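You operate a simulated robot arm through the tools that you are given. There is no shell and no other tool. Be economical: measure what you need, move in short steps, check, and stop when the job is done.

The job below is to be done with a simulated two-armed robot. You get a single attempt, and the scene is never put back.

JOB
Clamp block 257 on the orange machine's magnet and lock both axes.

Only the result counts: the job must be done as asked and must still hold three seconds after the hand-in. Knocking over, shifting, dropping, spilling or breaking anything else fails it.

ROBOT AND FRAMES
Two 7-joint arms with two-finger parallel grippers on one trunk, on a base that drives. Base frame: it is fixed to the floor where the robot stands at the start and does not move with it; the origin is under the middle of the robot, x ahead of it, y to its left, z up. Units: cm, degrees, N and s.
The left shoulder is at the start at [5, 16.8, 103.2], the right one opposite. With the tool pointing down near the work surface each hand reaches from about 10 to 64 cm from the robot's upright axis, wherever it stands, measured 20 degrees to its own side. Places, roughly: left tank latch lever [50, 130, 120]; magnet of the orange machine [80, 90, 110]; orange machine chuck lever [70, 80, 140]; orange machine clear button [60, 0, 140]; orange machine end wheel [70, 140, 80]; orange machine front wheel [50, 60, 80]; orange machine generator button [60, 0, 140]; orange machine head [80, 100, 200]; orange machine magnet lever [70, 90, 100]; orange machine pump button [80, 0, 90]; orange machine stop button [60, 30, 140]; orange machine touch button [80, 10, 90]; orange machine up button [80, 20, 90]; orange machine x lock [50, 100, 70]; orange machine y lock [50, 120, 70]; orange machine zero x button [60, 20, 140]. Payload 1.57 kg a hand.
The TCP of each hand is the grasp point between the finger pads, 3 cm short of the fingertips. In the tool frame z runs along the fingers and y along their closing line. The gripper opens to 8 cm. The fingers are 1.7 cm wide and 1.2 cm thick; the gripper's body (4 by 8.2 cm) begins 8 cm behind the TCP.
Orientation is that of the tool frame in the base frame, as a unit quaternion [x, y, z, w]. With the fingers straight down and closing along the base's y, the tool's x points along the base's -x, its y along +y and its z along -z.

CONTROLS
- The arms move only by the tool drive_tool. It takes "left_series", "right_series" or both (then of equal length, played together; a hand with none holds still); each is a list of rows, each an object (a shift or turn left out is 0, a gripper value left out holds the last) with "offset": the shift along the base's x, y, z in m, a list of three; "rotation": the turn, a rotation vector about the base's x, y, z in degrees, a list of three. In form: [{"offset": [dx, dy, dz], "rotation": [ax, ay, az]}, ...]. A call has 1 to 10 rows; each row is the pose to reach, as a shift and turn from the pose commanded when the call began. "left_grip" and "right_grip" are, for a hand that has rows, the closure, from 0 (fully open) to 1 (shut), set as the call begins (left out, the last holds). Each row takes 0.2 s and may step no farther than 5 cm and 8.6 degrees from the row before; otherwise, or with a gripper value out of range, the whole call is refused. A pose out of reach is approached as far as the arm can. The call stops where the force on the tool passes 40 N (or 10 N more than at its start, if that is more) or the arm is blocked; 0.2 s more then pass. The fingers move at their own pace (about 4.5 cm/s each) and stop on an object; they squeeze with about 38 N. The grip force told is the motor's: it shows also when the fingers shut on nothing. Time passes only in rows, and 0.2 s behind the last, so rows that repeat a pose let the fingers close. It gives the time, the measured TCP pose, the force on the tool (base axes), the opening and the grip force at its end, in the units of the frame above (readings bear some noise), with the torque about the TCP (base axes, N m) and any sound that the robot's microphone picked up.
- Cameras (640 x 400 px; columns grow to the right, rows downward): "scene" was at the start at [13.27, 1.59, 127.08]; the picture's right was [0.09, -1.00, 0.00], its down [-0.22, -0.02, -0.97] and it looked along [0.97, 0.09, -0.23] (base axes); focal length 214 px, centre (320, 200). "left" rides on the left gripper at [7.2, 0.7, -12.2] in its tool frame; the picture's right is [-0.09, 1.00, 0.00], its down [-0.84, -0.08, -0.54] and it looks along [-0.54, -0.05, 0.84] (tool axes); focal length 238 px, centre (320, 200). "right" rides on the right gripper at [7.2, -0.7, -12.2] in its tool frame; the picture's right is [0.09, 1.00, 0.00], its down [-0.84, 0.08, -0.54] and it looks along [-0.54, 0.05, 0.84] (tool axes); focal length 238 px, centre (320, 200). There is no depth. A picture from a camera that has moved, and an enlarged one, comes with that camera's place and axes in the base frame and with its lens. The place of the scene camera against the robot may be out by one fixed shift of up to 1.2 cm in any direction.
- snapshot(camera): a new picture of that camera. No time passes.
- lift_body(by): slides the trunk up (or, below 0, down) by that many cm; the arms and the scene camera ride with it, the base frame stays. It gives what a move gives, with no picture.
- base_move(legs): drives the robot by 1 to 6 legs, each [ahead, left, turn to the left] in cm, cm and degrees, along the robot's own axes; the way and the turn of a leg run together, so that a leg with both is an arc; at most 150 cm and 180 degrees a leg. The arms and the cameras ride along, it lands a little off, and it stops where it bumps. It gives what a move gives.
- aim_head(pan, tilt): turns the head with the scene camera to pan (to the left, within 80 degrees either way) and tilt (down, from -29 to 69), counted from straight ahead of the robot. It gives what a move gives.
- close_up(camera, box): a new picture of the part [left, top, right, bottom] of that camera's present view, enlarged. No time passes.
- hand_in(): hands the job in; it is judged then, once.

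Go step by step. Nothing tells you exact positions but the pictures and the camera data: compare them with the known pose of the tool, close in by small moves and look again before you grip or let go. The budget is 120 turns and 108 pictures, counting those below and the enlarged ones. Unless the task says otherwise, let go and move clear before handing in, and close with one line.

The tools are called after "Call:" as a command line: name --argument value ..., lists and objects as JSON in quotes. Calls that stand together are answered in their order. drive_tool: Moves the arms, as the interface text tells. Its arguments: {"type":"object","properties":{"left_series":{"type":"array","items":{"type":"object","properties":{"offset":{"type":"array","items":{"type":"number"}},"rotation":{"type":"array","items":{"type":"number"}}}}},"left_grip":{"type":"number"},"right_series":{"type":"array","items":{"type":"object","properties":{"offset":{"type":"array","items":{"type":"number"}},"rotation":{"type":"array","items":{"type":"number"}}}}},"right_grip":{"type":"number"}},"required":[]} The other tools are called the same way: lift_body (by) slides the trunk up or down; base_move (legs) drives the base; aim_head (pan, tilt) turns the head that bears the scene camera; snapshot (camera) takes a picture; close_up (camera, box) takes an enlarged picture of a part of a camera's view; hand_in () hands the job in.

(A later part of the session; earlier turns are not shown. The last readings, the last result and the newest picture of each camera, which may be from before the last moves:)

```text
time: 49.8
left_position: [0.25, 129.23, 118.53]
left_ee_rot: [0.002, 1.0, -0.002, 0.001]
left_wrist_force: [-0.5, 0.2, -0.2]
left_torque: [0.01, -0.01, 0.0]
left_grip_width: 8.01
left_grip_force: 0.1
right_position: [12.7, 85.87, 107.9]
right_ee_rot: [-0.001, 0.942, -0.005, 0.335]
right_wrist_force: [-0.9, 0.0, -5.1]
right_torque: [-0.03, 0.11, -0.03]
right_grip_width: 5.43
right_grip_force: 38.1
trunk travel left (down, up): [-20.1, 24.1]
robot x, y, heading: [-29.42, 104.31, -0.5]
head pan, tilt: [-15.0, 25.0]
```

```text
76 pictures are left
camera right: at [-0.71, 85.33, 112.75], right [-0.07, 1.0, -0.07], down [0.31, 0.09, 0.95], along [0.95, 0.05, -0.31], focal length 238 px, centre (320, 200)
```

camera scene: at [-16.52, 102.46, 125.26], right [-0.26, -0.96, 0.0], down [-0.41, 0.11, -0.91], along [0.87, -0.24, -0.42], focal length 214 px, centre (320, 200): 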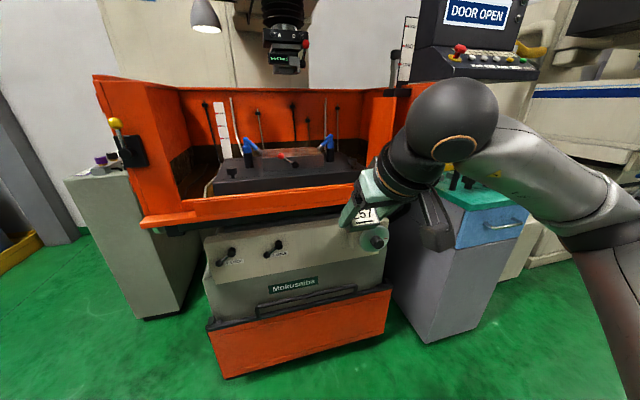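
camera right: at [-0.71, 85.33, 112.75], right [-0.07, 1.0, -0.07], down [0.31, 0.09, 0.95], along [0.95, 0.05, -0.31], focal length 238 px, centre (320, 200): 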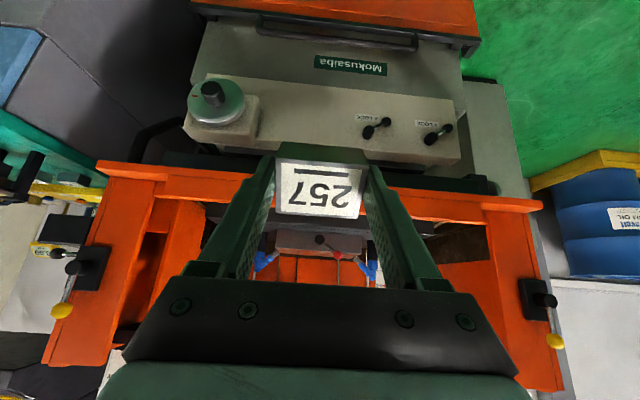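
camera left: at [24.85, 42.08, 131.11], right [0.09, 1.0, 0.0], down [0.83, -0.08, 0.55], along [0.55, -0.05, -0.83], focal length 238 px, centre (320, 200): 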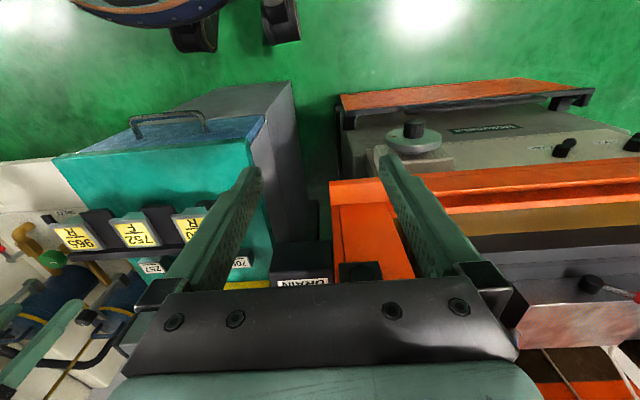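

The block is held, in front of the machine. The machine head hangs above the magnet, so I measure how much headroom there is from two heights.

Call:
close_up --camera "scene" --box '[200, 20, 400, 145]'

Call:
lift_body --by 15

Call:
snapshot --camera "scene"

Call:
close_up --camera "scene" --box '[180, 70, 380, 195]'

```text
3.20 times, centred on (300, 82) of scene
camera zoom: at [-16.52, 102.46, 125.26], right [-0.26, -0.96, 0.0], down [-0.41, 0.11, -0.91], along [0.87, -0.24, -0.42], focal length 686 px, centre (384, 576)
```

zoom: 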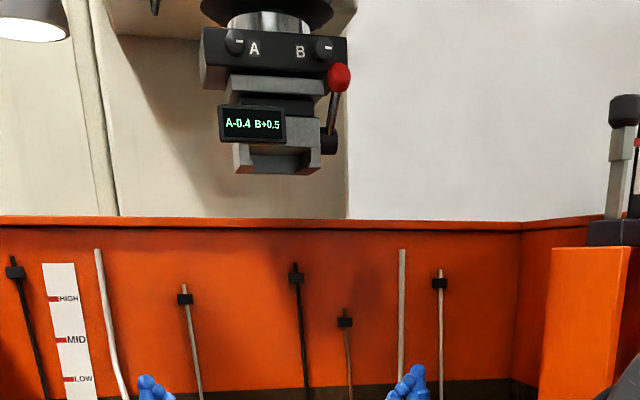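

```text
time: 51.5
left_position: [0.21, 129.29, 133.55]
left_ee_rot: [0.002, 1.0, -0.001, 0.001]
left_wrist_force: [-0.6, -0.3, 0.0]
left_torque: [0.0, -0.02, -0.02]
left_grip_width: 7.98
left_grip_force: 0.1
right_position: [12.66, 85.91, 122.91]
right_ee_rot: [-0.001, 0.943, -0.005, 0.334]
right_wrist_force: [-0.2, 0.4, -5.5]
right_torque: [0.01, 0.09, -0.02]
right_grip_width: 5.46
right_grip_force: 37.5
trunk travel left (down, up): [-35.1, 9.1]
robot x, y, heading: [-29.37, 104.26, -0.0]
head pan, tilt: [-15.0, 25.0]
```

```text
74 pictures are left
camera scene: at [-16.51, 102.46, 140.25], right [-0.26, -0.96, 0.0], down [-0.41, 0.11, -0.91], along [0.87, -0.24, -0.42], focal length 214 px, centre (320, 200)
```

scene: 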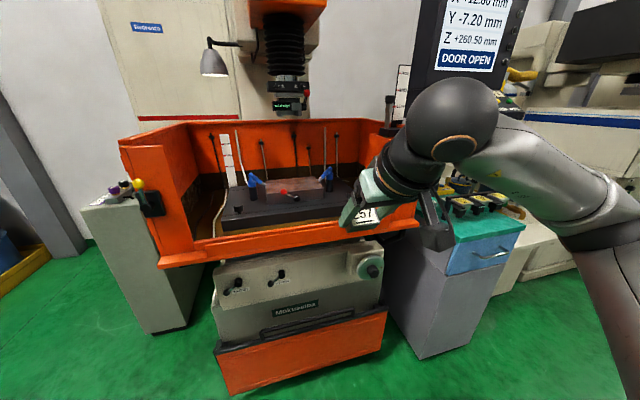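

```text
3.20 times, centred on (280, 132) of scene
camera zoom: at [-16.51, 102.46, 140.25], right [-0.26, -0.96, 0.0], down [-0.41, 0.11, -0.91], along [0.87, -0.24, -0.42], focal length 686 px, centre (448, 416)
```

zoom: 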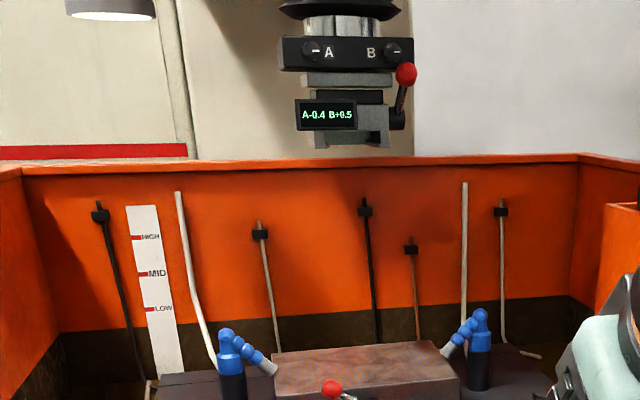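

The chuck's underside is at about (79, 90, 134.6) and the magnet's top at about z = 104.6, so an upright hand fits if I place the block at about (74.5, 87). I straighten the hand and tuck the left hand inward.

Call:
drive_tool --right_series '[{"offset": [0, 0, -0.004], "rotation": [0, 4, 0]}, {"offset": [0, 0, -0.008], "rotation": [0, 8, 0]}, {"offset": [0, 0, -0.014], "rotation": [0, 12, 0]}, {"offset": [0, 0, -0.02], "rotation": [0, 16, 0]}, {"offset": [0, 0, -0.026], "rotation": [0, 20, 0]}, {"offset": [0, 0, -0.032], "rotation": [0, 24, 0]}, {"offset": [0, 0, -0.038], "rotation": [0, 28, 0]}, {"offset": [0, 0, -0.044], "rotation": [0, 32, 0]}, {"offset": [0, 0, -0.05], "rotation": [0, 36, 0]}, {"offset": [0, 0, -0.054], "rotation": [0, 39, 0]}]' --left_series '[{"offset": [0, -0.012, 0]}, {"offset": [0, -0.024, 0]}, {"offset": [0, -0.036, 0]}, {"offset": [0, -0.048, 0]}, {"offset": [0, -0.06, 0]}, {"offset": [0, -0.072, 0]}, {"offset": [0, -0.084, 0]}, {"offset": [0, -0.096, 0]}, {"offset": [0, -0.1, 0]}, {"offset": [0, -0.1, 0]}]'

Call:
snapshot --camera "right"

Call:
snapshot --camera "scene"

```text
time: 53.7
left_position: [0.28, 119.26, 133.57]
left_ee_rot: [0.002, 1.0, -0.002, 0.001]
left_wrist_force: [-0.1, -0.4, 0.1]
left_torque: [0.05, -0.02, -0.01]
left_grip_width: 7.99
left_grip_force: 0.2
right_position: [12.73, 85.98, 117.59]
right_ee_rot: [-0.003, 1.0, -0.004, 0.001]
right_wrist_force: [0.1, -0.3, -4.5]
right_torque: [-0.01, 0.03, 0.0]
right_grip_width: 5.44
right_grip_force: 38.4
trunk travel left (down, up): [-35.1, 9.1]
robot x, y, heading: [-29.36, 104.28, -0.4]
head pan, tilt: [-15.0, 25.0]
```

```text
72 pictures are left
camera right: at [5.39, 85.33, 129.62], right [-0.1, 1.0, -0.01], down [0.84, 0.09, 0.54], along [0.54, 0.05, -0.84], focal length 238 px, centre (320, 200)
```

right: 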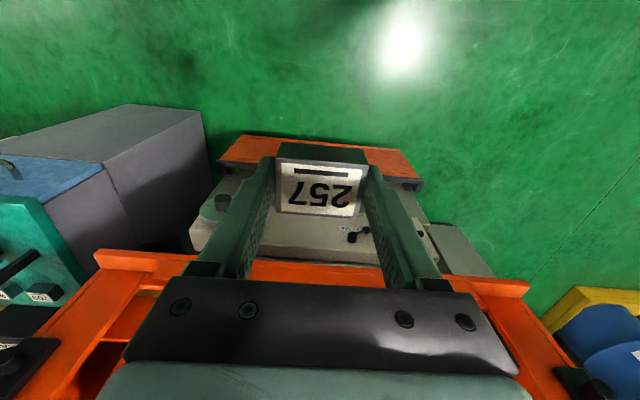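

```text
71 pictures are left
camera scene: at [-16.51, 102.46, 140.25], right [-0.26, -0.96, 0.0], down [-0.41, 0.11, -0.91], along [0.87, -0.24, -0.42], focal length 214 px, centre (320, 200)
```

scene: 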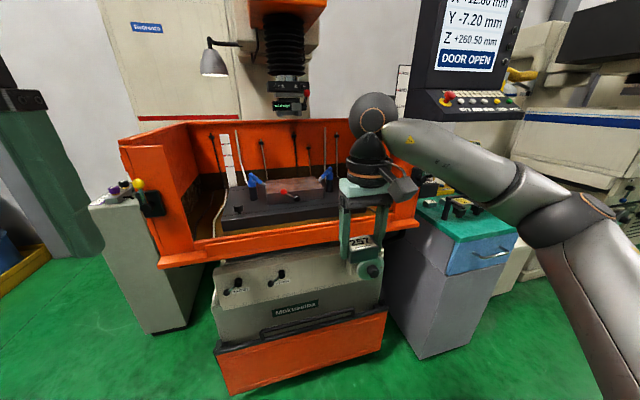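

Call:
lift_body --by 8.5

Call:
drive_tool --right_series '[{"offset": [0, 0, -0.01]}, {"offset": [0, 0, -0.02]}, {"offset": [0, 0, -0.03]}, {"offset": [0, 0, -0.04]}, {"offset": [0, 0, -0.05]}, {"offset": [0, 0, -0.06]}, {"offset": [0, 0, -0.07]}, {"offset": [0, 0, -0.08]}, {"offset": [0, 0, -0.09]}, {"offset": [0, 0, -0.1]}]'

Call:
base_move --legs '[[28, 0, 0.4], [12, 0, 0]]'

Call:
snapshot --camera "scene"

Call:
snapshot --camera "right"

Call:
snapshot --camera "left"

```text
time: 54.9
left_position: [0.3, 119.26, 141.98]
left_ee_rot: [0.003, 1.0, -0.001, 0.002]
left_wrist_force: [0.4, -0.7, -1.1]
left_torque: [0.02, 0.03, 0.02]
left_grip_width: 8.01
left_grip_force: 0.1
right_position: [12.66, 85.99, 126.0]
right_ee_rot: [-0.003, 1.0, -0.004, 0.002]
right_wrist_force: [-0.3, 0.5, -3.8]
right_torque: [0.0, 0.03, -0.01]
right_grip_width: 5.47
right_grip_force: 37.9
trunk travel left (down, up): [-43.6, 0.6]
robot x, y, heading: [-29.39, 104.57, -0.3]
head pan, tilt: [-15.0, 25.0]
```

```text
time: 57.1
left_position: [0.19, 119.37, 142.15]
left_ee_rot: [0.001, 1.0, -0.001, 0.001]
left_wrist_force: [-0.8, 0.6, -0.3]
left_torque: [0.01, -0.02, 0.02]
left_grip_width: 7.99
left_grip_force: 0.0
right_position: [12.65, 85.92, 115.99]
right_ee_rot: [-0.003, 1.0, -0.005, 0.001]
right_wrist_force: [0.7, 0.1, -4.7]
right_torque: [-0.02, 0.02, 0.01]
right_grip_width: 5.46
right_grip_force: 38.0
trunk travel left (down, up): [-43.6, 0.6]
robot x, y, heading: [-29.09, 104.42, -0.4]
head pan, tilt: [-15.0, 25.0]
```

```text
time: 59.9
left_position: [40.41, 119.52, 142.08]
left_ee_rot: [-0.002, 1.0, -0.001, 0.001]
left_wrist_force: [0.5, 0.0, 0.8]
left_torque: [0.01, 0.03, 0.0]
left_grip_width: 8.02
left_grip_force: 0.1
right_position: [52.86, 86.23, 116.02]
right_ee_rot: [-0.006, 1.0, -0.004, 0.001]
right_wrist_force: [0.3, 0.0, -5.2]
right_torque: [0.01, 0.01, 0.01]
right_grip_width: 5.45
right_grip_force: 38.2
trunk travel left (down, up): [-43.6, 0.6]
robot x, y, heading: [10.79, 104.06, 0.3]
head pan, tilt: [-15.0, 25.0]
```

```text
70 pictures are left
camera scene: at [23.68, 102.53, 148.75], right [-0.26, -0.97, 0.0], down [-0.41, 0.11, -0.91], along [0.88, -0.23, -0.42], focal length 214 px, centre (320, 200)
```

scene: 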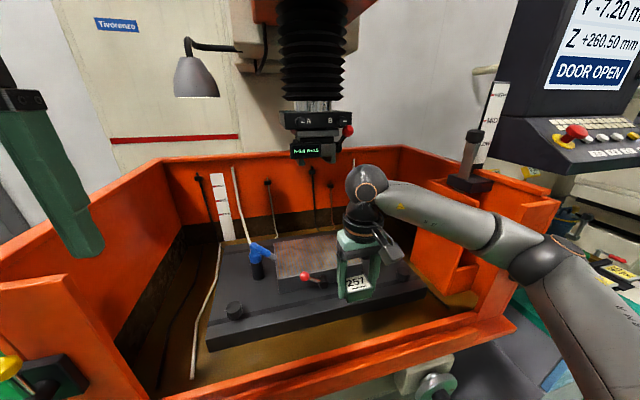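

```text
69 pictures are left
camera right: at [45.66, 85.59, 128.1], right [-0.1, 0.99, -0.01], down [0.83, 0.09, 0.54], along [0.54, 0.05, -0.84], focal length 238 px, centre (320, 200)
```

right: 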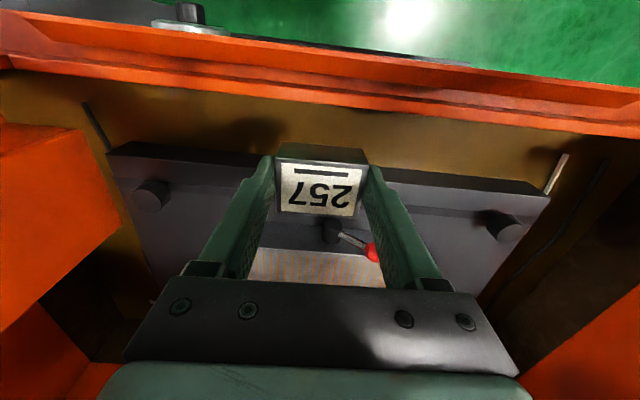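

```text
68 pictures are left
camera left: at [33.09, 120.05, 154.26], right [0.09, 1.0, 0.0], down [0.84, -0.07, 0.54], along [0.54, -0.05, -0.84], focal length 238 px, centre (320, 200)
```

left: 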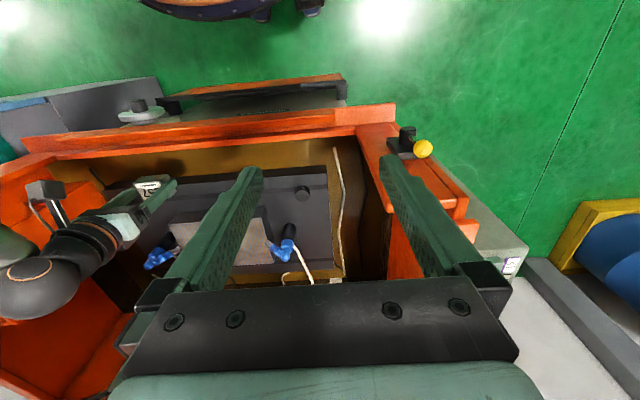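

Call:
close_up --camera "scene" --box '[220, 210, 380, 310]'

Call:
close_up --camera "right" --box '[240, 190, 400, 290]'

```text
4.00 times, centred on (300, 260) of scene
camera zoom: at [23.68, 102.53, 148.75], right [-0.26, -0.97, 0.0], down [-0.41, 0.11, -0.91], along [0.88, -0.23, -0.42], focal length 858 px, centre (400, -40)
```

zoom: 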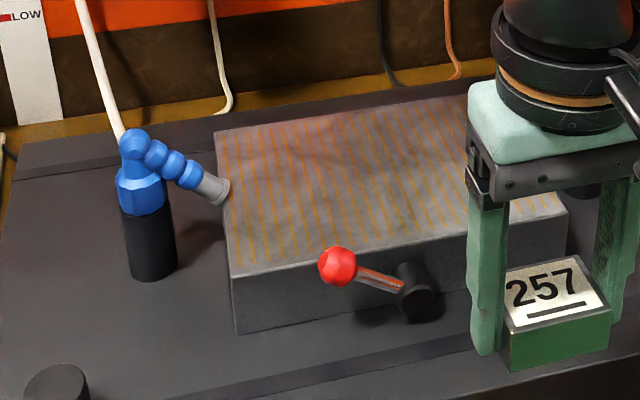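

```text
4.00 times, centred on (320, 240) of right
camera zoom: at [45.66, 85.59, 128.1], right [-0.1, 0.99, -0.01], down [0.83, 0.09, 0.54], along [0.54, 0.05, -0.84], focal length 953 px, centre (320, 40)
```

zoom: 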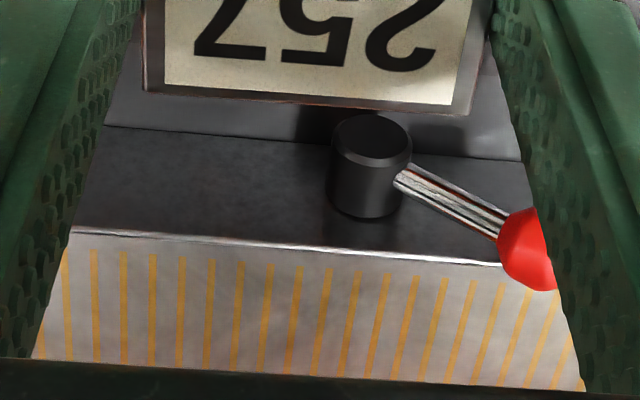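

The magnet's top spans about x 69.5–86.5, y 77.5–102.5 at z ≈ 104.6; its lever pivots at y ≈ 89.6 and the knob is at y ≈ 95. I edge the base forward slightly and extend the block over the magnet's front half.

Call:
base_move --legs '[[2.5, 0, 0]]'

Call:
drive_tool --right_series '[{"offset": [0.01, 0, -0.01]}, {"offset": [0.022, 0, -0.02]}, {"offset": [0.036, 0, -0.03]}, {"offset": [0.05, 0, -0.04]}, {"offset": [0.066, 0, -0.05]}, {"offset": [0.082, 0, -0.057]}, {"offset": [0.098, 0, -0.057]}, {"offset": [0.114, 0, -0.057]}, {"offset": [0.13, 0, -0.057]}, {"offset": [0.14, 0, -0.057]}]'

Call:
snapshot --camera "scene"

Call:
snapshot --camera "right"

```text
time: 60.7
left_position: [42.68, 119.62, 142.04]
left_ee_rot: [0.0, 1.0, -0.001, 0.001]
left_wrist_force: [1.2, 0.5, 0.5]
left_torque: [0.02, 0.03, 0.01]
left_grip_width: 8.0
left_grip_force: 0.2
right_position: [55.31, 86.31, 116.11]
right_ee_rot: [-0.006, 1.0, -0.004, 0.001]
right_wrist_force: [0.2, 0.4, -4.8]
right_torque: [0.02, 0.02, 0.02]
right_grip_width: 5.47
right_grip_force: 37.6
trunk travel left (down, up): [-43.6, 0.6]
robot x, y, heading: [13.47, 104.19, 0.0]
head pan, tilt: [-15.0, 25.0]
```

```text
time: 62.9
left_position: [42.78, 119.46, 142.08]
left_ee_rot: [-0.001, 1.0, -0.001, 0.001]
left_wrist_force: [-0.3, 0.6, -0.3]
left_torque: [-0.02, 0.02, 0.01]
left_grip_width: 8.0
left_grip_force: 0.0
right_position: [69.44, 86.35, 110.33]
right_ee_rot: [-0.006, 1.0, -0.004, 0.002]
right_wrist_force: [-0.2, -0.5, -3.5]
right_torque: [0.04, 0.06, 0.0]
right_grip_width: 5.48
right_grip_force: 37.7
trunk travel left (down, up): [-43.6, 0.6]
robot x, y, heading: [13.01, 104.12, 0.1]
head pan, tilt: [-15.0, 25.0]
```

```text
65 pictures are left
camera scene: at [26.12, 102.54, 148.75], right [-0.26, -0.97, 0.0], down [-0.41, 0.11, -0.91], along [0.88, -0.23, -0.42], focal length 214 px, centre (320, 200)
```

scene: 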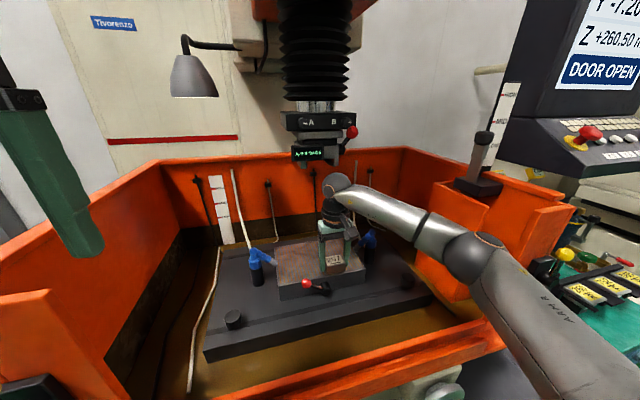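

```text
64 pictures are left
camera right: at [62.1, 85.65, 122.4], right [-0.11, 0.99, -0.01], down [0.83, 0.09, 0.54], along [0.54, 0.05, -0.84], focal length 238 px, centre (320, 200)
```

right: 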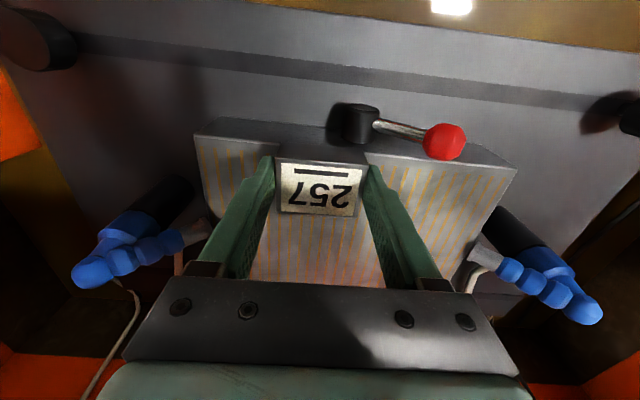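

Call:
drive_tool --right_series '[{"offset": [0.012, 0, 0]}, {"offset": [0.024, 0, 0]}, {"offset": [0.036, 0, 0]}, {"offset": [0.048, 0, 0]}, {"offset": [0.058, 0, 0]}, {"offset": [0.065, 0, 0]}, {"offset": [0.065, 0, 0]}]'

Call:
snapshot --camera "right"

Call:
close_up --camera "scene" --box '[240, 120, 400, 310]'

```text
time: 64.5
left_position: [42.74, 119.42, 142.17]
left_ee_rot: [-0.001, 1.0, -0.001, 0.001]
left_wrist_force: [-0.4, -1.2, -0.5]
left_torque: [-0.01, -0.02, 0.0]
left_grip_width: 8.02
left_grip_force: 0.1
right_position: [75.81, 86.27, 110.37]
right_ee_rot: [-0.007, 1.0, -0.005, 0.001]
right_wrist_force: [0.5, 0.2, -5.1]
right_torque: [-0.01, 0.0, -0.02]
right_grip_width: 5.44
right_grip_force: 37.8
trunk travel left (down, up): [-43.6, 0.6]
robot x, y, heading: [13.17, 104.26, 0.1]
head pan, tilt: [-15.0, 25.0]
```

```text
63 pictures are left
camera right: at [68.55, 85.58, 122.47], right [-0.11, 0.99, -0.01], down [0.83, 0.09, 0.54], along [0.54, 0.05, -0.84], focal length 238 px, centre (320, 200)
```

right: 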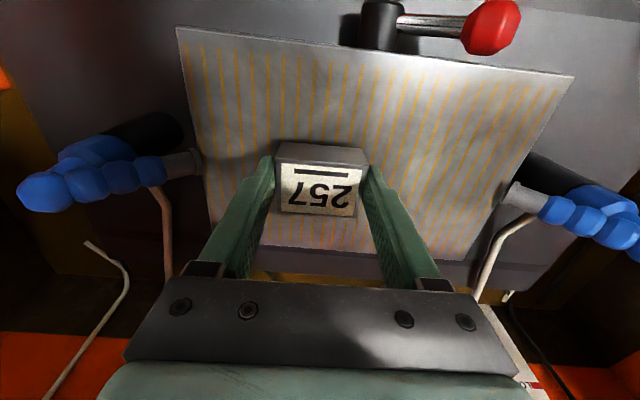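

```text
2.11 times, centred on (320, 215) of scene
camera zoom: at [26.11, 102.49, 148.75], right [-0.26, -0.97, 0.0], down [-0.41, 0.11, -0.91], along [0.88, -0.23, -0.42], focal length 452 px, centre (320, 168)
```

zoom: 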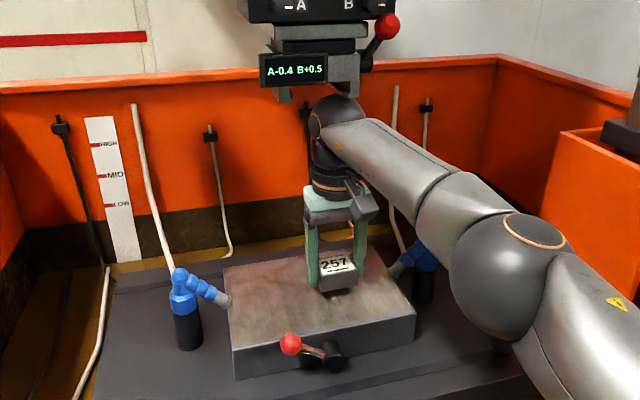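

Call:
drive_tool --right_series '[{"offset": [0, 0, -0.006]}, {"offset": [0, 0, -0.012]}, {"offset": [0, 0, -0.017]}, {"offset": [0, 0, -0.02]}, {"offset": [0, 0, -0.022]}, {"offset": [0, 0, -0.024]}, {"offset": [0, 0, -0.024]}]'

Call:
snapshot --camera "right"

```text
time: 66.1
left_position: [42.44, 119.5, 142.18]
left_ee_rot: [0.0, 1.0, -0.002, 0.003]
left_wrist_force: [-0.9, 0.3, 0.7]
left_torque: [0.05, 0.01, -0.02]
left_grip_width: 8.02
left_grip_force: 0.2
right_position: [75.85, 86.18, 108.54]
right_ee_rot: [-0.006, 1.0, -0.003, 0.007]
right_wrist_force: [3.3, -5.7, 31.0]
right_torque: [0.54, -0.01, -0.04]
right_grip_width: 5.47
right_grip_force: 38.6
trunk travel left (down, up): [-43.6, 0.6]
robot x, y, heading: [13.04, 104.07, 0.2]
head pan, tilt: [-15.0, 25.0]
```

```text
61 pictures are left
camera right: at [68.36, 85.58, 120.62], right [-0.1, 0.99, -0.01], down [0.83, 0.09, 0.55], along [0.55, 0.05, -0.83], focal length 238 px, centre (320, 200)
```

right: 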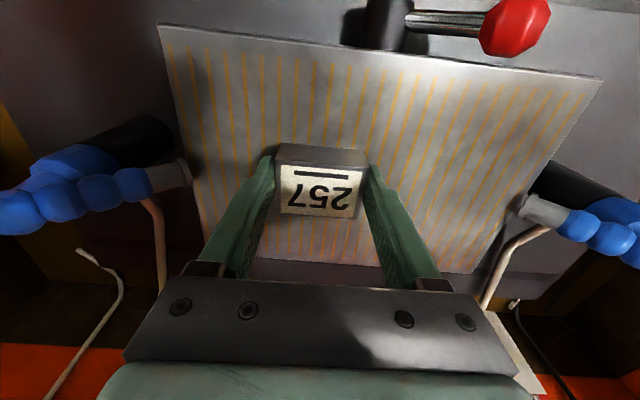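

The block is resting on the magnet (31 N contact). I relax the push, open the fingers and see.

Call:
drive_tool --right_series '[{"offset": [0, 0, 0.003]}, {"offset": [0, 0, 0.005]}, {"offset": [0, 0, 0.005]}]'

Call:
drive_tool --right_series '[{"offset": [0, 0, 0]}, {"offset": [0, 0, 0]}, {"offset": [0, 0, 0]}, {"offset": [0, 0, 0]}]' --right_grip 0

Call:
snapshot --camera "right"

```text
time: 66.9
left_position: [42.64, 119.42, 142.19]
left_ee_rot: [-0.002, 1.0, -0.002, 0.002]
left_wrist_force: [-0.4, 0.4, -1.3]
left_torque: [-0.01, -0.01, -0.02]
left_grip_width: 7.98
left_grip_force: 0.0
right_position: [75.8, 86.2, 108.62]
right_ee_rot: [-0.006, 1.0, -0.004, 0.004]
right_wrist_force: [5.1, -3.5, 16.5]
right_torque: [0.38, -0.59, -0.19]
right_grip_width: 5.45
right_grip_force: 38.0
trunk travel left (down, up): [-43.6, 0.6]
robot x, y, heading: [13.62, 104.81, -0.4]
head pan, tilt: [-15.0, 25.0]
```

```text
time: 67.9
left_position: [42.44, 119.38, 142.11]
left_ee_rot: [0.0, 1.0, -0.001, 0.003]
left_wrist_force: [0.3, -1.8, -0.5]
left_torque: [-0.01, 0.01, 0.03]
left_grip_width: 8.0
left_grip_force: 0.0
right_position: [75.77, 86.07, 108.62]
right_ee_rot: [-0.006, 1.0, -0.005, 0.003]
right_wrist_force: [-1.4, -15.1, 17.9]
right_torque: [0.24, 0.2, 0.14]
right_grip_width: 6.66
right_grip_force: 0.0
trunk travel left (down, up): [-43.6, 0.6]
robot x, y, heading: [13.5, 103.9, -0.1]
head pan, tilt: [-15.0, 25.0]
```

```text
60 pictures are left
camera right: at [68.39, 85.41, 120.61], right [-0.1, 0.99, -0.01], down [0.83, 0.09, 0.55], along [0.54, 0.05, -0.84], focal length 238 px, centre (320, 200)
```

right: 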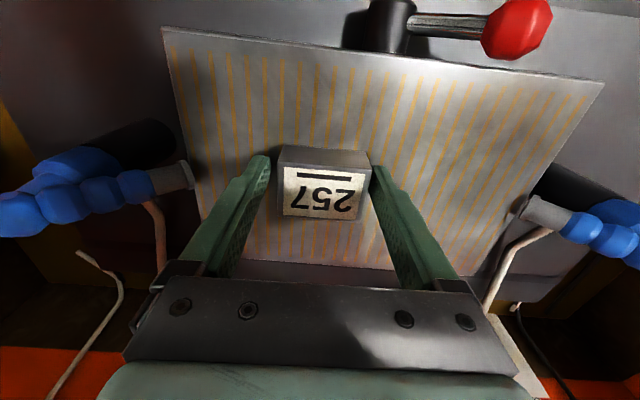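

The fingertips themselves press on the magnet and drag. I raise slightly so they can open fully.

Call:
drive_tool --right_series '[{"offset": [0, 0, 0.003]}, {"offset": [0, 0, 0.006]}, {"offset": [0, 0, 0.006]}, {"offset": [0, 0, 0.006]}]'

Call:
snapshot --camera "right"

```text
time: 68.9
left_position: [42.8, 119.44, 142.14]
left_ee_rot: [-0.001, 1.0, -0.002, 0.001]
left_wrist_force: [0.4, 0.3, -0.3]
left_torque: [0.0, 0.0, 0.0]
left_grip_width: 7.97
left_grip_force: 0.1
right_position: [75.86, 86.32, 108.92]
right_ee_rot: [-0.007, 1.0, -0.004, 0.002]
right_wrist_force: [0.7, -0.8, 1.0]
right_torque: [0.0, 0.02, -0.01]
right_grip_width: 7.97
right_grip_force: 0.0
trunk travel left (down, up): [-43.6, 0.6]
robot x, y, heading: [13.09, 104.0, 0.0]
head pan, tilt: [-15.0, 25.0]
```

```text
59 pictures are left
camera right: at [68.55, 85.64, 121.07], right [-0.11, 0.99, -0.01], down [0.83, 0.09, 0.54], along [0.54, 0.05, -0.84], focal length 238 px, centre (320, 200)
```

right: 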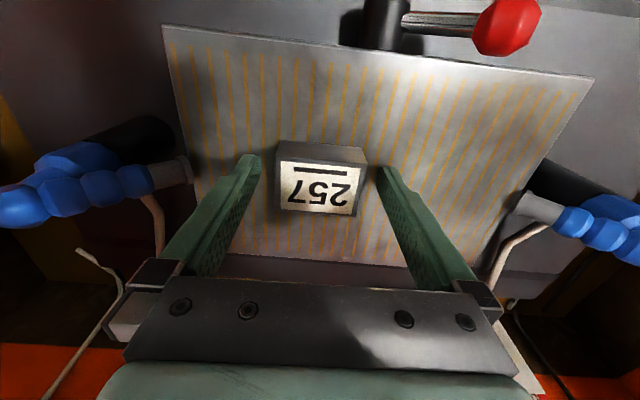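

Call:
drive_tool --right_series '[{"offset": [-0.01, 0, 0.001]}, {"offset": [-0.03, 0, 0.002]}, {"offset": [-0.05, 0, 0.003]}, {"offset": [-0.08, 0, 0.005]}, {"offset": [-0.11, 0, 0.02]}, {"offset": [-0.14, 0, 0.04]}, {"offset": [-0.17, 0, 0.05]}, {"offset": [-0.17, 0, 0.05]}]'

Call:
snapshot --camera "right"

Call:
close_up --camera "scene" --box '[220, 200, 400, 312]'

```text
time: 70.7
left_position: [42.8, 119.56, 142.01]
left_ee_rot: [-0.001, 1.0, -0.002, 0.001]
left_wrist_force: [1.2, -0.1, -0.5]
left_torque: [-0.01, 0.03, -0.02]
left_grip_width: 7.98
left_grip_force: 0.1
right_position: [58.86, 86.27, 113.98]
right_ee_rot: [-0.005, 1.0, -0.004, 0.001]
right_wrist_force: [-0.4, 0.5, 0.3]
right_torque: [-0.01, 0.05, 0.02]
right_grip_width: 7.98
right_grip_force: 0.1
trunk travel left (down, up): [-43.6, 0.6]
robot x, y, heading: [13.0, 104.17, 0.4]
head pan, tilt: [-15.0, 25.0]
```

```text
58 pictures are left
camera right: at [51.53, 85.73, 126.09], right [-0.1, 0.99, -0.01], down [0.83, 0.09, 0.54], along [0.54, 0.05, -0.84], focal length 238 px, centre (320, 200)
```

right: 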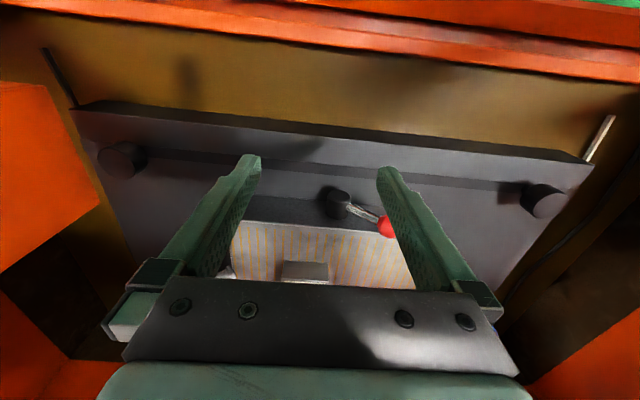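

```text
3.56 times, centred on (310, 256) of scene
camera zoom: at [26.09, 102.56, 148.75], right [-0.26, -0.97, 0.0], down [-0.41, 0.11, -0.91], along [0.88, -0.23, -0.42], focal length 763 px, centre (356, 1)
```

zoom: 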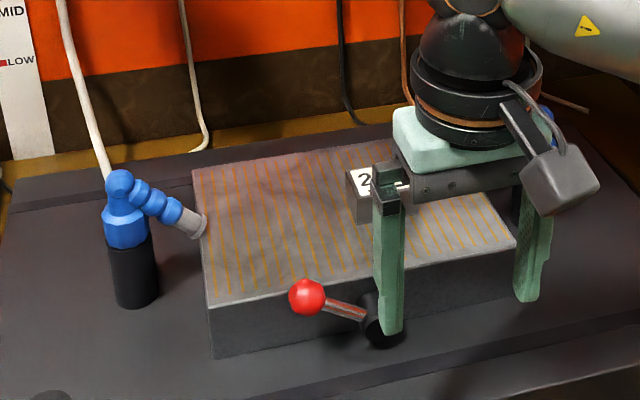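

Block 257 stands on the magnet. Now the magnet lever: I refine its ball to about (66.7, 94.4, 106.4) and the hub to (67, 89.1, 102.6). With the fingers shut and rolled, I'll come at the ball from its lower left and swing it over to the right.

Call:
drive_tool --right_series '[{"offset": [0, 0.03, 0.0], "rotation": [-5, 0, 0]}, {"offset": [0.01, 0.06, 0.0], "rotation": [-10, 0, 0]}, {"offset": [0.02, 0.09, 0.0], "rotation": [-16, 0, 0]}, {"offset": [0.03, 0.12, 0.0], "rotation": [-23, 0, 0]}, {"offset": [0.05, 0.14, 0.0], "rotation": [-30, 0, 0]}, {"offset": [0.076, 0.143, 0.0], "rotation": [-30, 0, 0]}, {"offset": [0.076, 0.143, -0.03], "rotation": [-30, 0, 0]}, {"offset": [0.076, 0.138, -0.06], "rotation": [-30, 0, 0]}, {"offset": [0.076, 0.138, -0.06], "rotation": [-30, 0, 0]}]' --right_grip 1

Call:
snapshot --camera "right"

Call:
close_up --camera "scene" --box '[220, 200, 400, 312]'

```text
time: 72.7
left_position: [42.69, 119.49, 141.95]
left_ee_rot: [-0.001, 1.0, -0.002, 0.001]
left_wrist_force: [0.3, -0.4, -0.1]
left_torque: [0.02, 0.01, 0.01]
left_grip_width: 7.97
left_grip_force: 0.1
right_position: [66.43, 100.0, 108.19]
right_ee_rot: [-0.008, 0.965, -0.263, 0.0]
right_wrist_force: [-0.5, 0.0, 0.2]
right_torque: [0.02, -0.01, -0.02]
right_grip_width: 0.03
right_grip_force: 21.5
trunk travel left (down, up): [-43.6, 0.6]
robot x, y, heading: [13.05, 104.13, 0.2]
head pan, tilt: [-15.0, 25.0]
```

```text
56 pictures are left
camera right: at [59.15, 105.58, 118.84], right [-0.1, 0.86, -0.51], down [0.83, 0.35, 0.43], along [0.54, -0.38, -0.75], focal length 238 px, centre (320, 200)
```

right: 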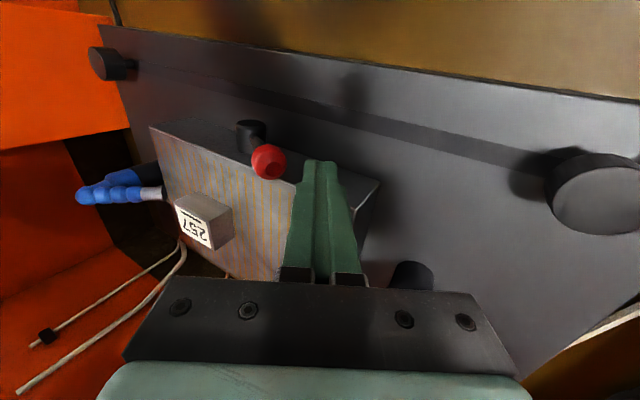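

```text
3.56 times, centred on (310, 256) of scene
camera zoom: at [26.03, 102.56, 148.76], right [-0.26, -0.97, 0.0], down [-0.41, 0.11, -0.91], along [0.88, -0.23, -0.42], focal length 763 px, centre (356, 1)
```

zoom: 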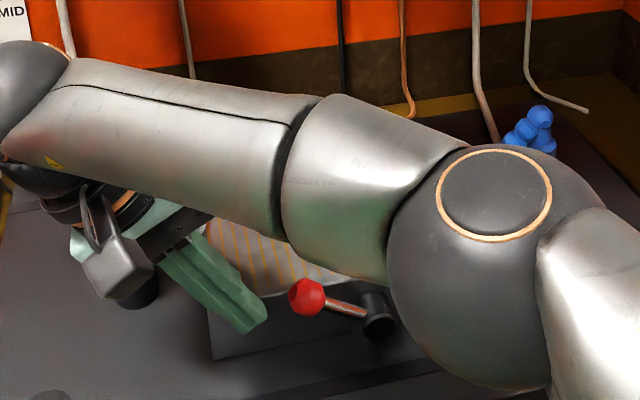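

Call:
drive_tool --right_series '[{"offset": [0.003, 0, -0.026]}, {"offset": [0.003, -0.015, -0.018]}, {"offset": [0.003, -0.029, -0.0103]}, {"offset": [0.003, -0.034, -0.004], "rotation": [2.5, 0, 0]}, {"offset": [0.003, -0.0389, 0.002], "rotation": [5, 0, 0]}, {"offset": [0.003, -0.0389, 0.002], "rotation": [5, 0, 0]}]'

Call:
snapshot --camera "right"

```text
time: 74.1
left_position: [42.77, 119.56, 142.06]
left_ee_rot: [-0.002, 1.0, -0.001, 0.001]
left_wrist_force: [-0.2, -0.2, 0.6]
left_torque: [0.02, 0.01, -0.01]
left_grip_width: 7.99
left_grip_force: 0.0
right_position: [66.78, 96.05, 108.21]
right_ee_rot: [-0.006, 0.975, -0.221, -0.001]
right_wrist_force: [0.4, 1.3, 0.3]
right_torque: [-0.02, -0.01, 0.05]
right_grip_width: 0.02
right_grip_force: 20.8
trunk travel left (down, up): [-43.6, 0.6]
robot x, y, heading: [12.6, 104.06, -0.1]
head pan, tilt: [-15.0, 25.0]
```

```text
54 pictures are left
camera right: at [59.46, 100.64, 119.43], right [-0.1, 0.9, -0.43], down [0.83, 0.31, 0.45], along [0.54, -0.31, -0.78], focal length 238 px, centre (320, 200)
```

right: 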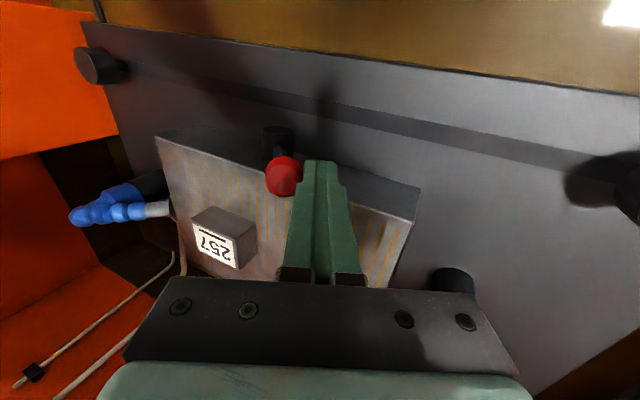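

The ball follows the finger with little force. I continue the arc over the top.

Call:
drive_tool --right_series '[{"offset": [0, -0.0124, 0.0112], "rotation": [7, 0, 0]}, {"offset": [0, -0.0268, 0.0201], "rotation": [15, 0, 0]}, {"offset": [0, -0.0423, 0.0257], "rotation": [22, 0, 0]}, {"offset": [0, -0.0587, 0.0283], "rotation": [30, 0, 0]}, {"offset": [0, -0.0752, 0.0279], "rotation": [38, 0, 0]}, {"offset": [0, -0.0906, 0.024], "rotation": [45, 0, 0]}, {"offset": [0, -0.0906, 0.024], "rotation": [45, 0, 0]}]'

Call:
snapshot --camera "right"

Call:
close_up --camera "scene" --box '[220, 200, 400, 312]'

```text
time: 75.7
left_position: [42.75, 119.45, 142.07]
left_ee_rot: [-0.001, 1.0, -0.002, 0.001]
left_wrist_force: [0.2, 1.4, 0.1]
left_torque: [-0.02, -0.01, 0.01]
left_grip_width: 7.99
left_grip_force: 0.0
right_position: [66.66, 87.03, 110.65]
right_ee_rot: [-0.006, 0.986, 0.169, 0.003]
right_wrist_force: [-0.6, -0.3, 0.3]
right_torque: [0.0, 0.01, -0.01]
right_grip_width: 0.01
right_grip_force: 21.3
trunk travel left (down, up): [-43.6, 0.6]
robot x, y, heading: [13.62, 104.1, 0.2]
head pan, tilt: [-15.0, 25.0]
```

```text
53 pictures are left
camera right: at [59.45, 82.31, 121.76], right [-0.1, 0.94, 0.33], down [0.83, -0.1, 0.54], along [0.54, 0.33, -0.77], focal length 238 px, centre (320, 200)
```

right: 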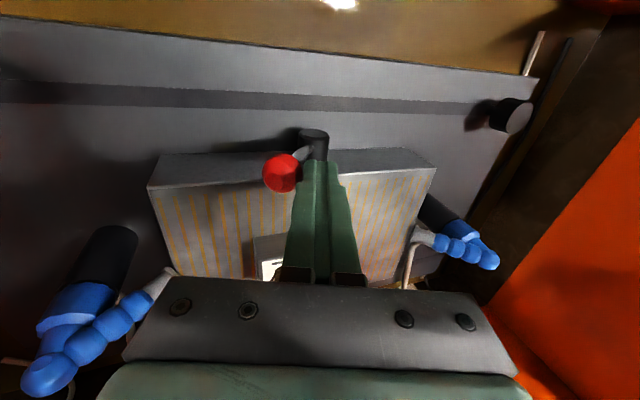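

```text
3.56 times, centred on (310, 256) of scene
camera zoom: at [26.05, 102.6, 148.76], right [-0.26, -0.97, 0.0], down [-0.41, 0.11, -0.91], along [0.88, -0.23, -0.42], focal length 763 px, centre (356, 1)
```

zoom: 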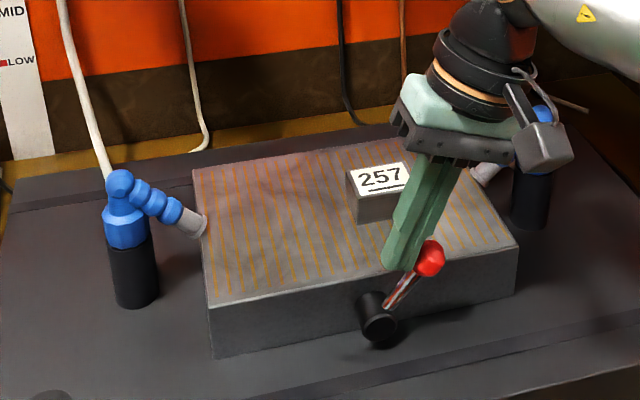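

Call:
drive_tool --right_series '[{"offset": [0, -0.0067, -0.0035], "rotation": [2.5, 0, 0]}, {"offset": [0, -0.0134, -0.007], "rotation": [5, 0, 0]}, {"offset": [0, -0.019, -0.0115], "rotation": [7.5, 0, 0]}, {"offset": [0, -0.0247, -0.0163], "rotation": [10, 0, 0]}, {"offset": [0, -0.0295, -0.022], "rotation": [12.5, 0, 0]}, {"offset": [0, -0.034, -0.0276], "rotation": [15, 0, 0]}, {"offset": [0, -0.034, -0.0276], "rotation": [15, 0, 0]}]'

Call:
close_up --camera "scene" --box '[220, 200, 400, 312]'

```text
time: 77.1
left_position: [42.44, 119.52, 142.01]
left_ee_rot: [-0.002, 1.0, 0.0, 0.002]
left_wrist_force: [-0.1, 0.3, 0.5]
left_torque: [0.05, 0.02, 0.0]
left_grip_width: 7.99
left_grip_force: 0.0
right_position: [66.76, 84.69, 109.3]
right_ee_rot: [-0.015, 0.952, 0.307, 0.009]
right_wrist_force: [-9.0, 7.4, 8.4]
right_torque: [0.17, 0.16, 0.03]
right_grip_width: 0.0
right_grip_force: 21.3
trunk travel left (down, up): [-43.6, 0.6]
robot x, y, heading: [13.13, 104.06, 0.3]
head pan, tilt: [-15.0, 25.0]
stopped in row 7 (right hand): the force on the tool passed its limit (the readings are from after the stop); the commanded pose is now the measured one
```

```text
3.56 times, centred on (310, 256) of scene
camera zoom: at [25.92, 102.55, 148.75], right [-0.26, -0.97, 0.0], down [-0.41, 0.11, -0.91], along [0.88, -0.23, -0.42], focal length 763 px, centre (356, 1)
```

zoom: 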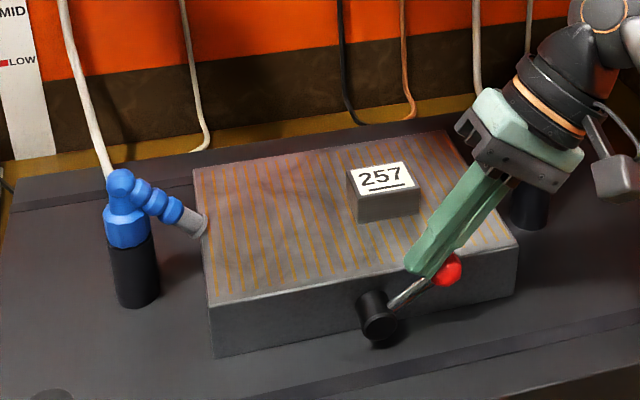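

The lever hit its stop, mirrored to the right side. I back off and look.

Call:
drive_tool --right_series '[{"offset": [0, 0.01, 0.015]}, {"offset": [-0.01, 0.01, 0.03]}, {"offset": [-0.04, 0, 0.04], "rotation": [-7, 0, 0]}, {"offset": [-0.08, -0.01, 0.05], "rotation": [-14, 0, 0]}, {"offset": [-0.12, -0.02, 0.05], "rotation": [-21, 0, 0]}, {"offset": [-0.14, -0.04, 0.05], "rotation": [-28, 0, 0]}, {"offset": [-0.14, -0.06, 0.05], "rotation": [-35, 0, 0]}, {"offset": [-0.14, -0.06, 0.05], "rotation": [-35, 0, 0]}]'

Call:
close_up --camera "scene" --box '[220, 200, 400, 312]'

Call:
snapshot --camera "left"

```text
time: 78.9
left_position: [42.64, 119.59, 142.03]
left_ee_rot: [-0.002, 1.0, -0.002, 0.001]
left_wrist_force: [0.0, 0.1, 0.0]
left_torque: [0.0, 0.01, 0.0]
left_grip_width: 7.99
left_grip_force: 0.2
right_position: [52.98, 78.36, 114.0]
right_ee_rot: [-0.014, 1.0, 0.001, 0.006]
right_wrist_force: [1.0, 0.3, -0.1]
right_torque: [-0.03, 0.0, -0.02]
right_grip_width: 0.0
right_grip_force: 21.2
trunk travel left (down, up): [-43.6, 0.6]
robot x, y, heading: [13.31, 103.96, 0.0]
head pan, tilt: [-15.0, 25.0]
```

```text
3.56 times, centred on (310, 256) of scene
camera zoom: at [26.04, 102.57, 148.76], right [-0.26, -0.97, 0.0], down [-0.41, 0.11, -0.91], along [0.88, -0.23, -0.42], focal length 763 px, centre (356, 1)
```

zoom: 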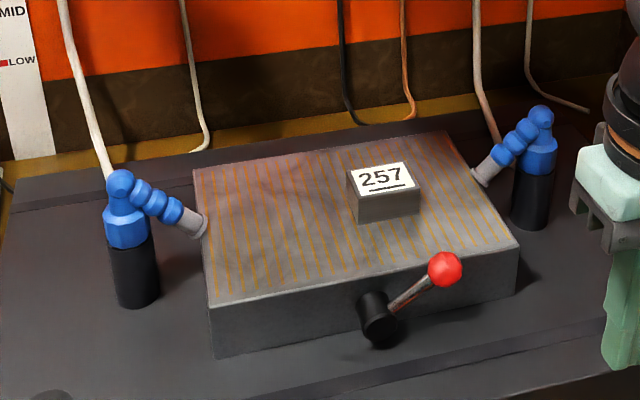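

```text
49 pictures are left
camera left: at [35.42, 120.1, 154.29], right [0.09, 1.0, 0.0], down [0.84, -0.07, 0.54], along [0.54, -0.05, -0.84], focal length 238 px, centre (320, 200)
```

left: 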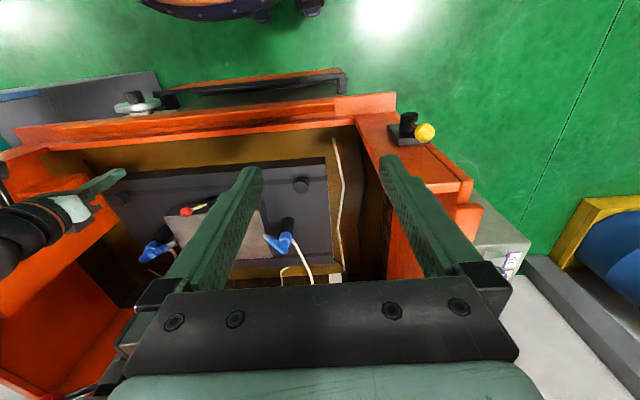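

The lever now sits mirrored. To verify the clamp, I'll push the block's left side gently with a closed finger and watch the force against the travel.

Call:
drive_tool --right_series '[{"offset": [0, 0.05, 0], "rotation": [0, -7, 0]}, {"offset": [0, 0.1, 0], "rotation": [0, -14, 0]}, {"offset": [0.02, 0.142, 0], "rotation": [0, -20, 0]}, {"offset": [0.07, 0.142, 0], "rotation": [0, -20, 0]}, {"offset": [0.12, 0.142, 0], "rotation": [0, -20, 0]}, {"offset": [0.17, 0.142, -0.01], "rotation": [0, -20, 0]}, {"offset": [0.2, 0.142, -0.025], "rotation": [0, -20, 0]}, {"offset": [0.2, 0.142, -0.043], "rotation": [0, -20, 0]}, {"offset": [0.2, 0.142, -0.043], "rotation": [0, -20, 0]}]'

Call:
snapshot --camera "right"

```text
refused: row 6 steps farther than a row can; nothing moved
```

```text
48 pictures are left
camera right: at [45.55, 77.5, 126.0], right [-0.12, 0.99, 0.0], down [0.83, 0.1, 0.55], along [0.55, 0.07, -0.83], focal length 238 px, centre (320, 200)
```

right: 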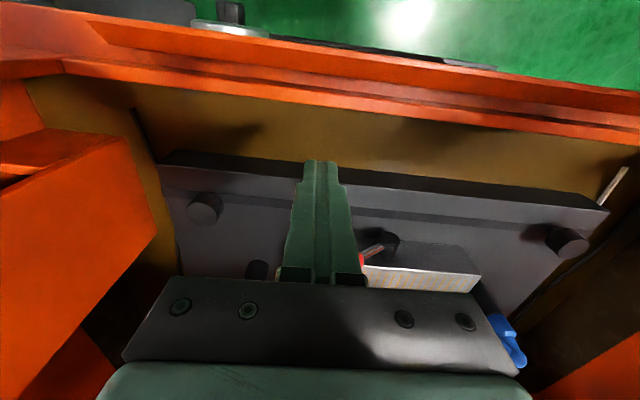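

Call:
drive_tool --right_series '[{"offset": [0, 0.05, 0], "rotation": [0, -7, 0]}, {"offset": [0, 0.098, 0], "rotation": [0, -14, 0]}, {"offset": [0.02, 0.142, 0], "rotation": [0, -20, 0]}, {"offset": [0.065, 0.142, 0], "rotation": [0, -20, 0]}, {"offset": [0.11, 0.142, 0], "rotation": [0, -20, 0]}, {"offset": [0.155, 0.142, -0.01], "rotation": [0, -20, 0]}, {"offset": [0.19, 0.142, -0.025], "rotation": [0, -20, 0]}, {"offset": [0.2, 0.142, -0.043], "rotation": [0, -20, 0]}, {"offset": [0.2, 0.142, -0.043], "rotation": [0, -20, 0]}]'

Call:
snapshot --camera "right"

```text
time: 80.9
left_position: [42.85, 119.57, 142.03]
left_ee_rot: [-0.002, 1.0, -0.002, 0.0]
left_wrist_force: [0.8, 0.1, 0.2]
left_torque: [-0.01, 0.02, -0.03]
left_grip_width: 7.98
left_grip_force: 0.1
right_position: [72.94, 92.67, 109.59]
right_ee_rot: [-0.014, 0.984, -0.001, 0.18]
right_wrist_force: [-0.7, -0.2, -0.2]
right_torque: [0.03, -0.01, -0.01]
right_grip_width: 0.03
right_grip_force: 21.4
trunk travel left (down, up): [-43.6, 0.6]
robot x, y, heading: [13.46, 104.12, 0.2]
head pan, tilt: [-15.0, 25.0]
```

```text
47 pictures are left
camera right: at [61.79, 91.83, 118.42], right [-0.11, 0.99, -0.04], down [0.59, 0.1, 0.8], along [0.8, 0.07, -0.59], focal length 238 px, centre (320, 200)
```

right: 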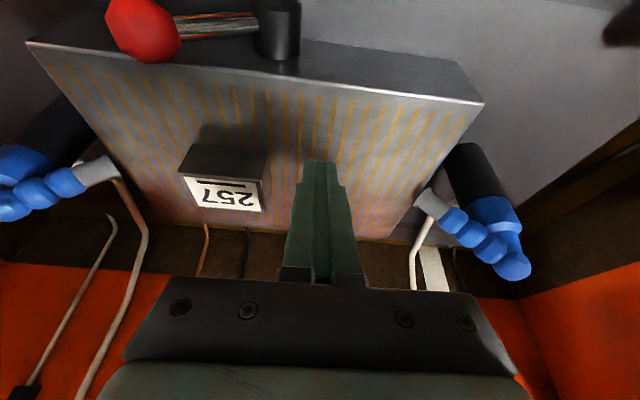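

Call:
drive_tool --right_series '[{"offset": [0, -0.01, 0]}, {"offset": [0, -0.017, 0]}, {"offset": [0, -0.021, 0]}, {"offset": [0, -0.024, 0]}, {"offset": [0, -0.027, 0]}, {"offset": [0, -0.03, 0]}]'

Call:
snapshot --camera "right"

```text
time: 82.3
left_position: [42.64, 119.65, 142.04]
left_ee_rot: [-0.002, 1.0, -0.001, 0.001]
left_wrist_force: [-0.4, -0.6, -0.2]
left_torque: [-0.04, 0.01, 0.02]
left_grip_width: 7.98
left_grip_force: 0.0
right_position: [72.85, 89.91, 109.58]
right_ee_rot: [-0.016, 0.984, 0.0, 0.18]
right_wrist_force: [-1.1, 6.7, -1.5]
right_torque: [0.14, 0.05, 0.09]
right_grip_width: 0.0
right_grip_force: 21.1
trunk travel left (down, up): [-43.6, 0.6]
robot x, y, heading: [12.81, 104.39, 0.2]
head pan, tilt: [-15.0, 25.0]
```

```text
46 pictures are left
camera right: at [61.77, 88.95, 118.41], right [-0.12, 0.99, -0.04], down [0.59, 0.1, 0.8], along [0.8, 0.07, -0.6], focal length 238 px, centre (320, 200)
```

right: 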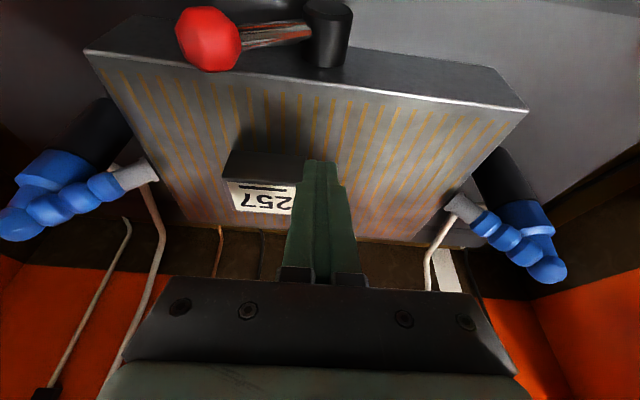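

Call:
drive_tool --right_series '[{"offset": [0, -0.003, 0]}, {"offset": [0, -0.005, 0]}, {"offset": [0, -0.005, 0]}]'

```text
time: 83.1
left_position: [42.63, 119.99, 141.97]
left_ee_rot: [-0.002, 1.0, -0.004, 0.002]
left_wrist_force: [0.4, -0.1, 0.2]
left_torque: [0.0, 0.04, 0.01]
left_grip_width: 8.0
left_grip_force: 0.0
right_position: [72.76, 89.75, 109.65]
right_ee_rot: [-0.017, 0.984, 0.001, 0.178]
right_wrist_force: [-9.3, 19.8, -4.2]
right_torque: [0.53, 0.24, 0.23]
right_grip_width: 0.02
right_grip_force: 21.5
trunk travel left (down, up): [-43.6, 0.6]
robot x, y, heading: [13.33, 104.19, 0.1]
head pan, tilt: [-15.0, 25.0]
```

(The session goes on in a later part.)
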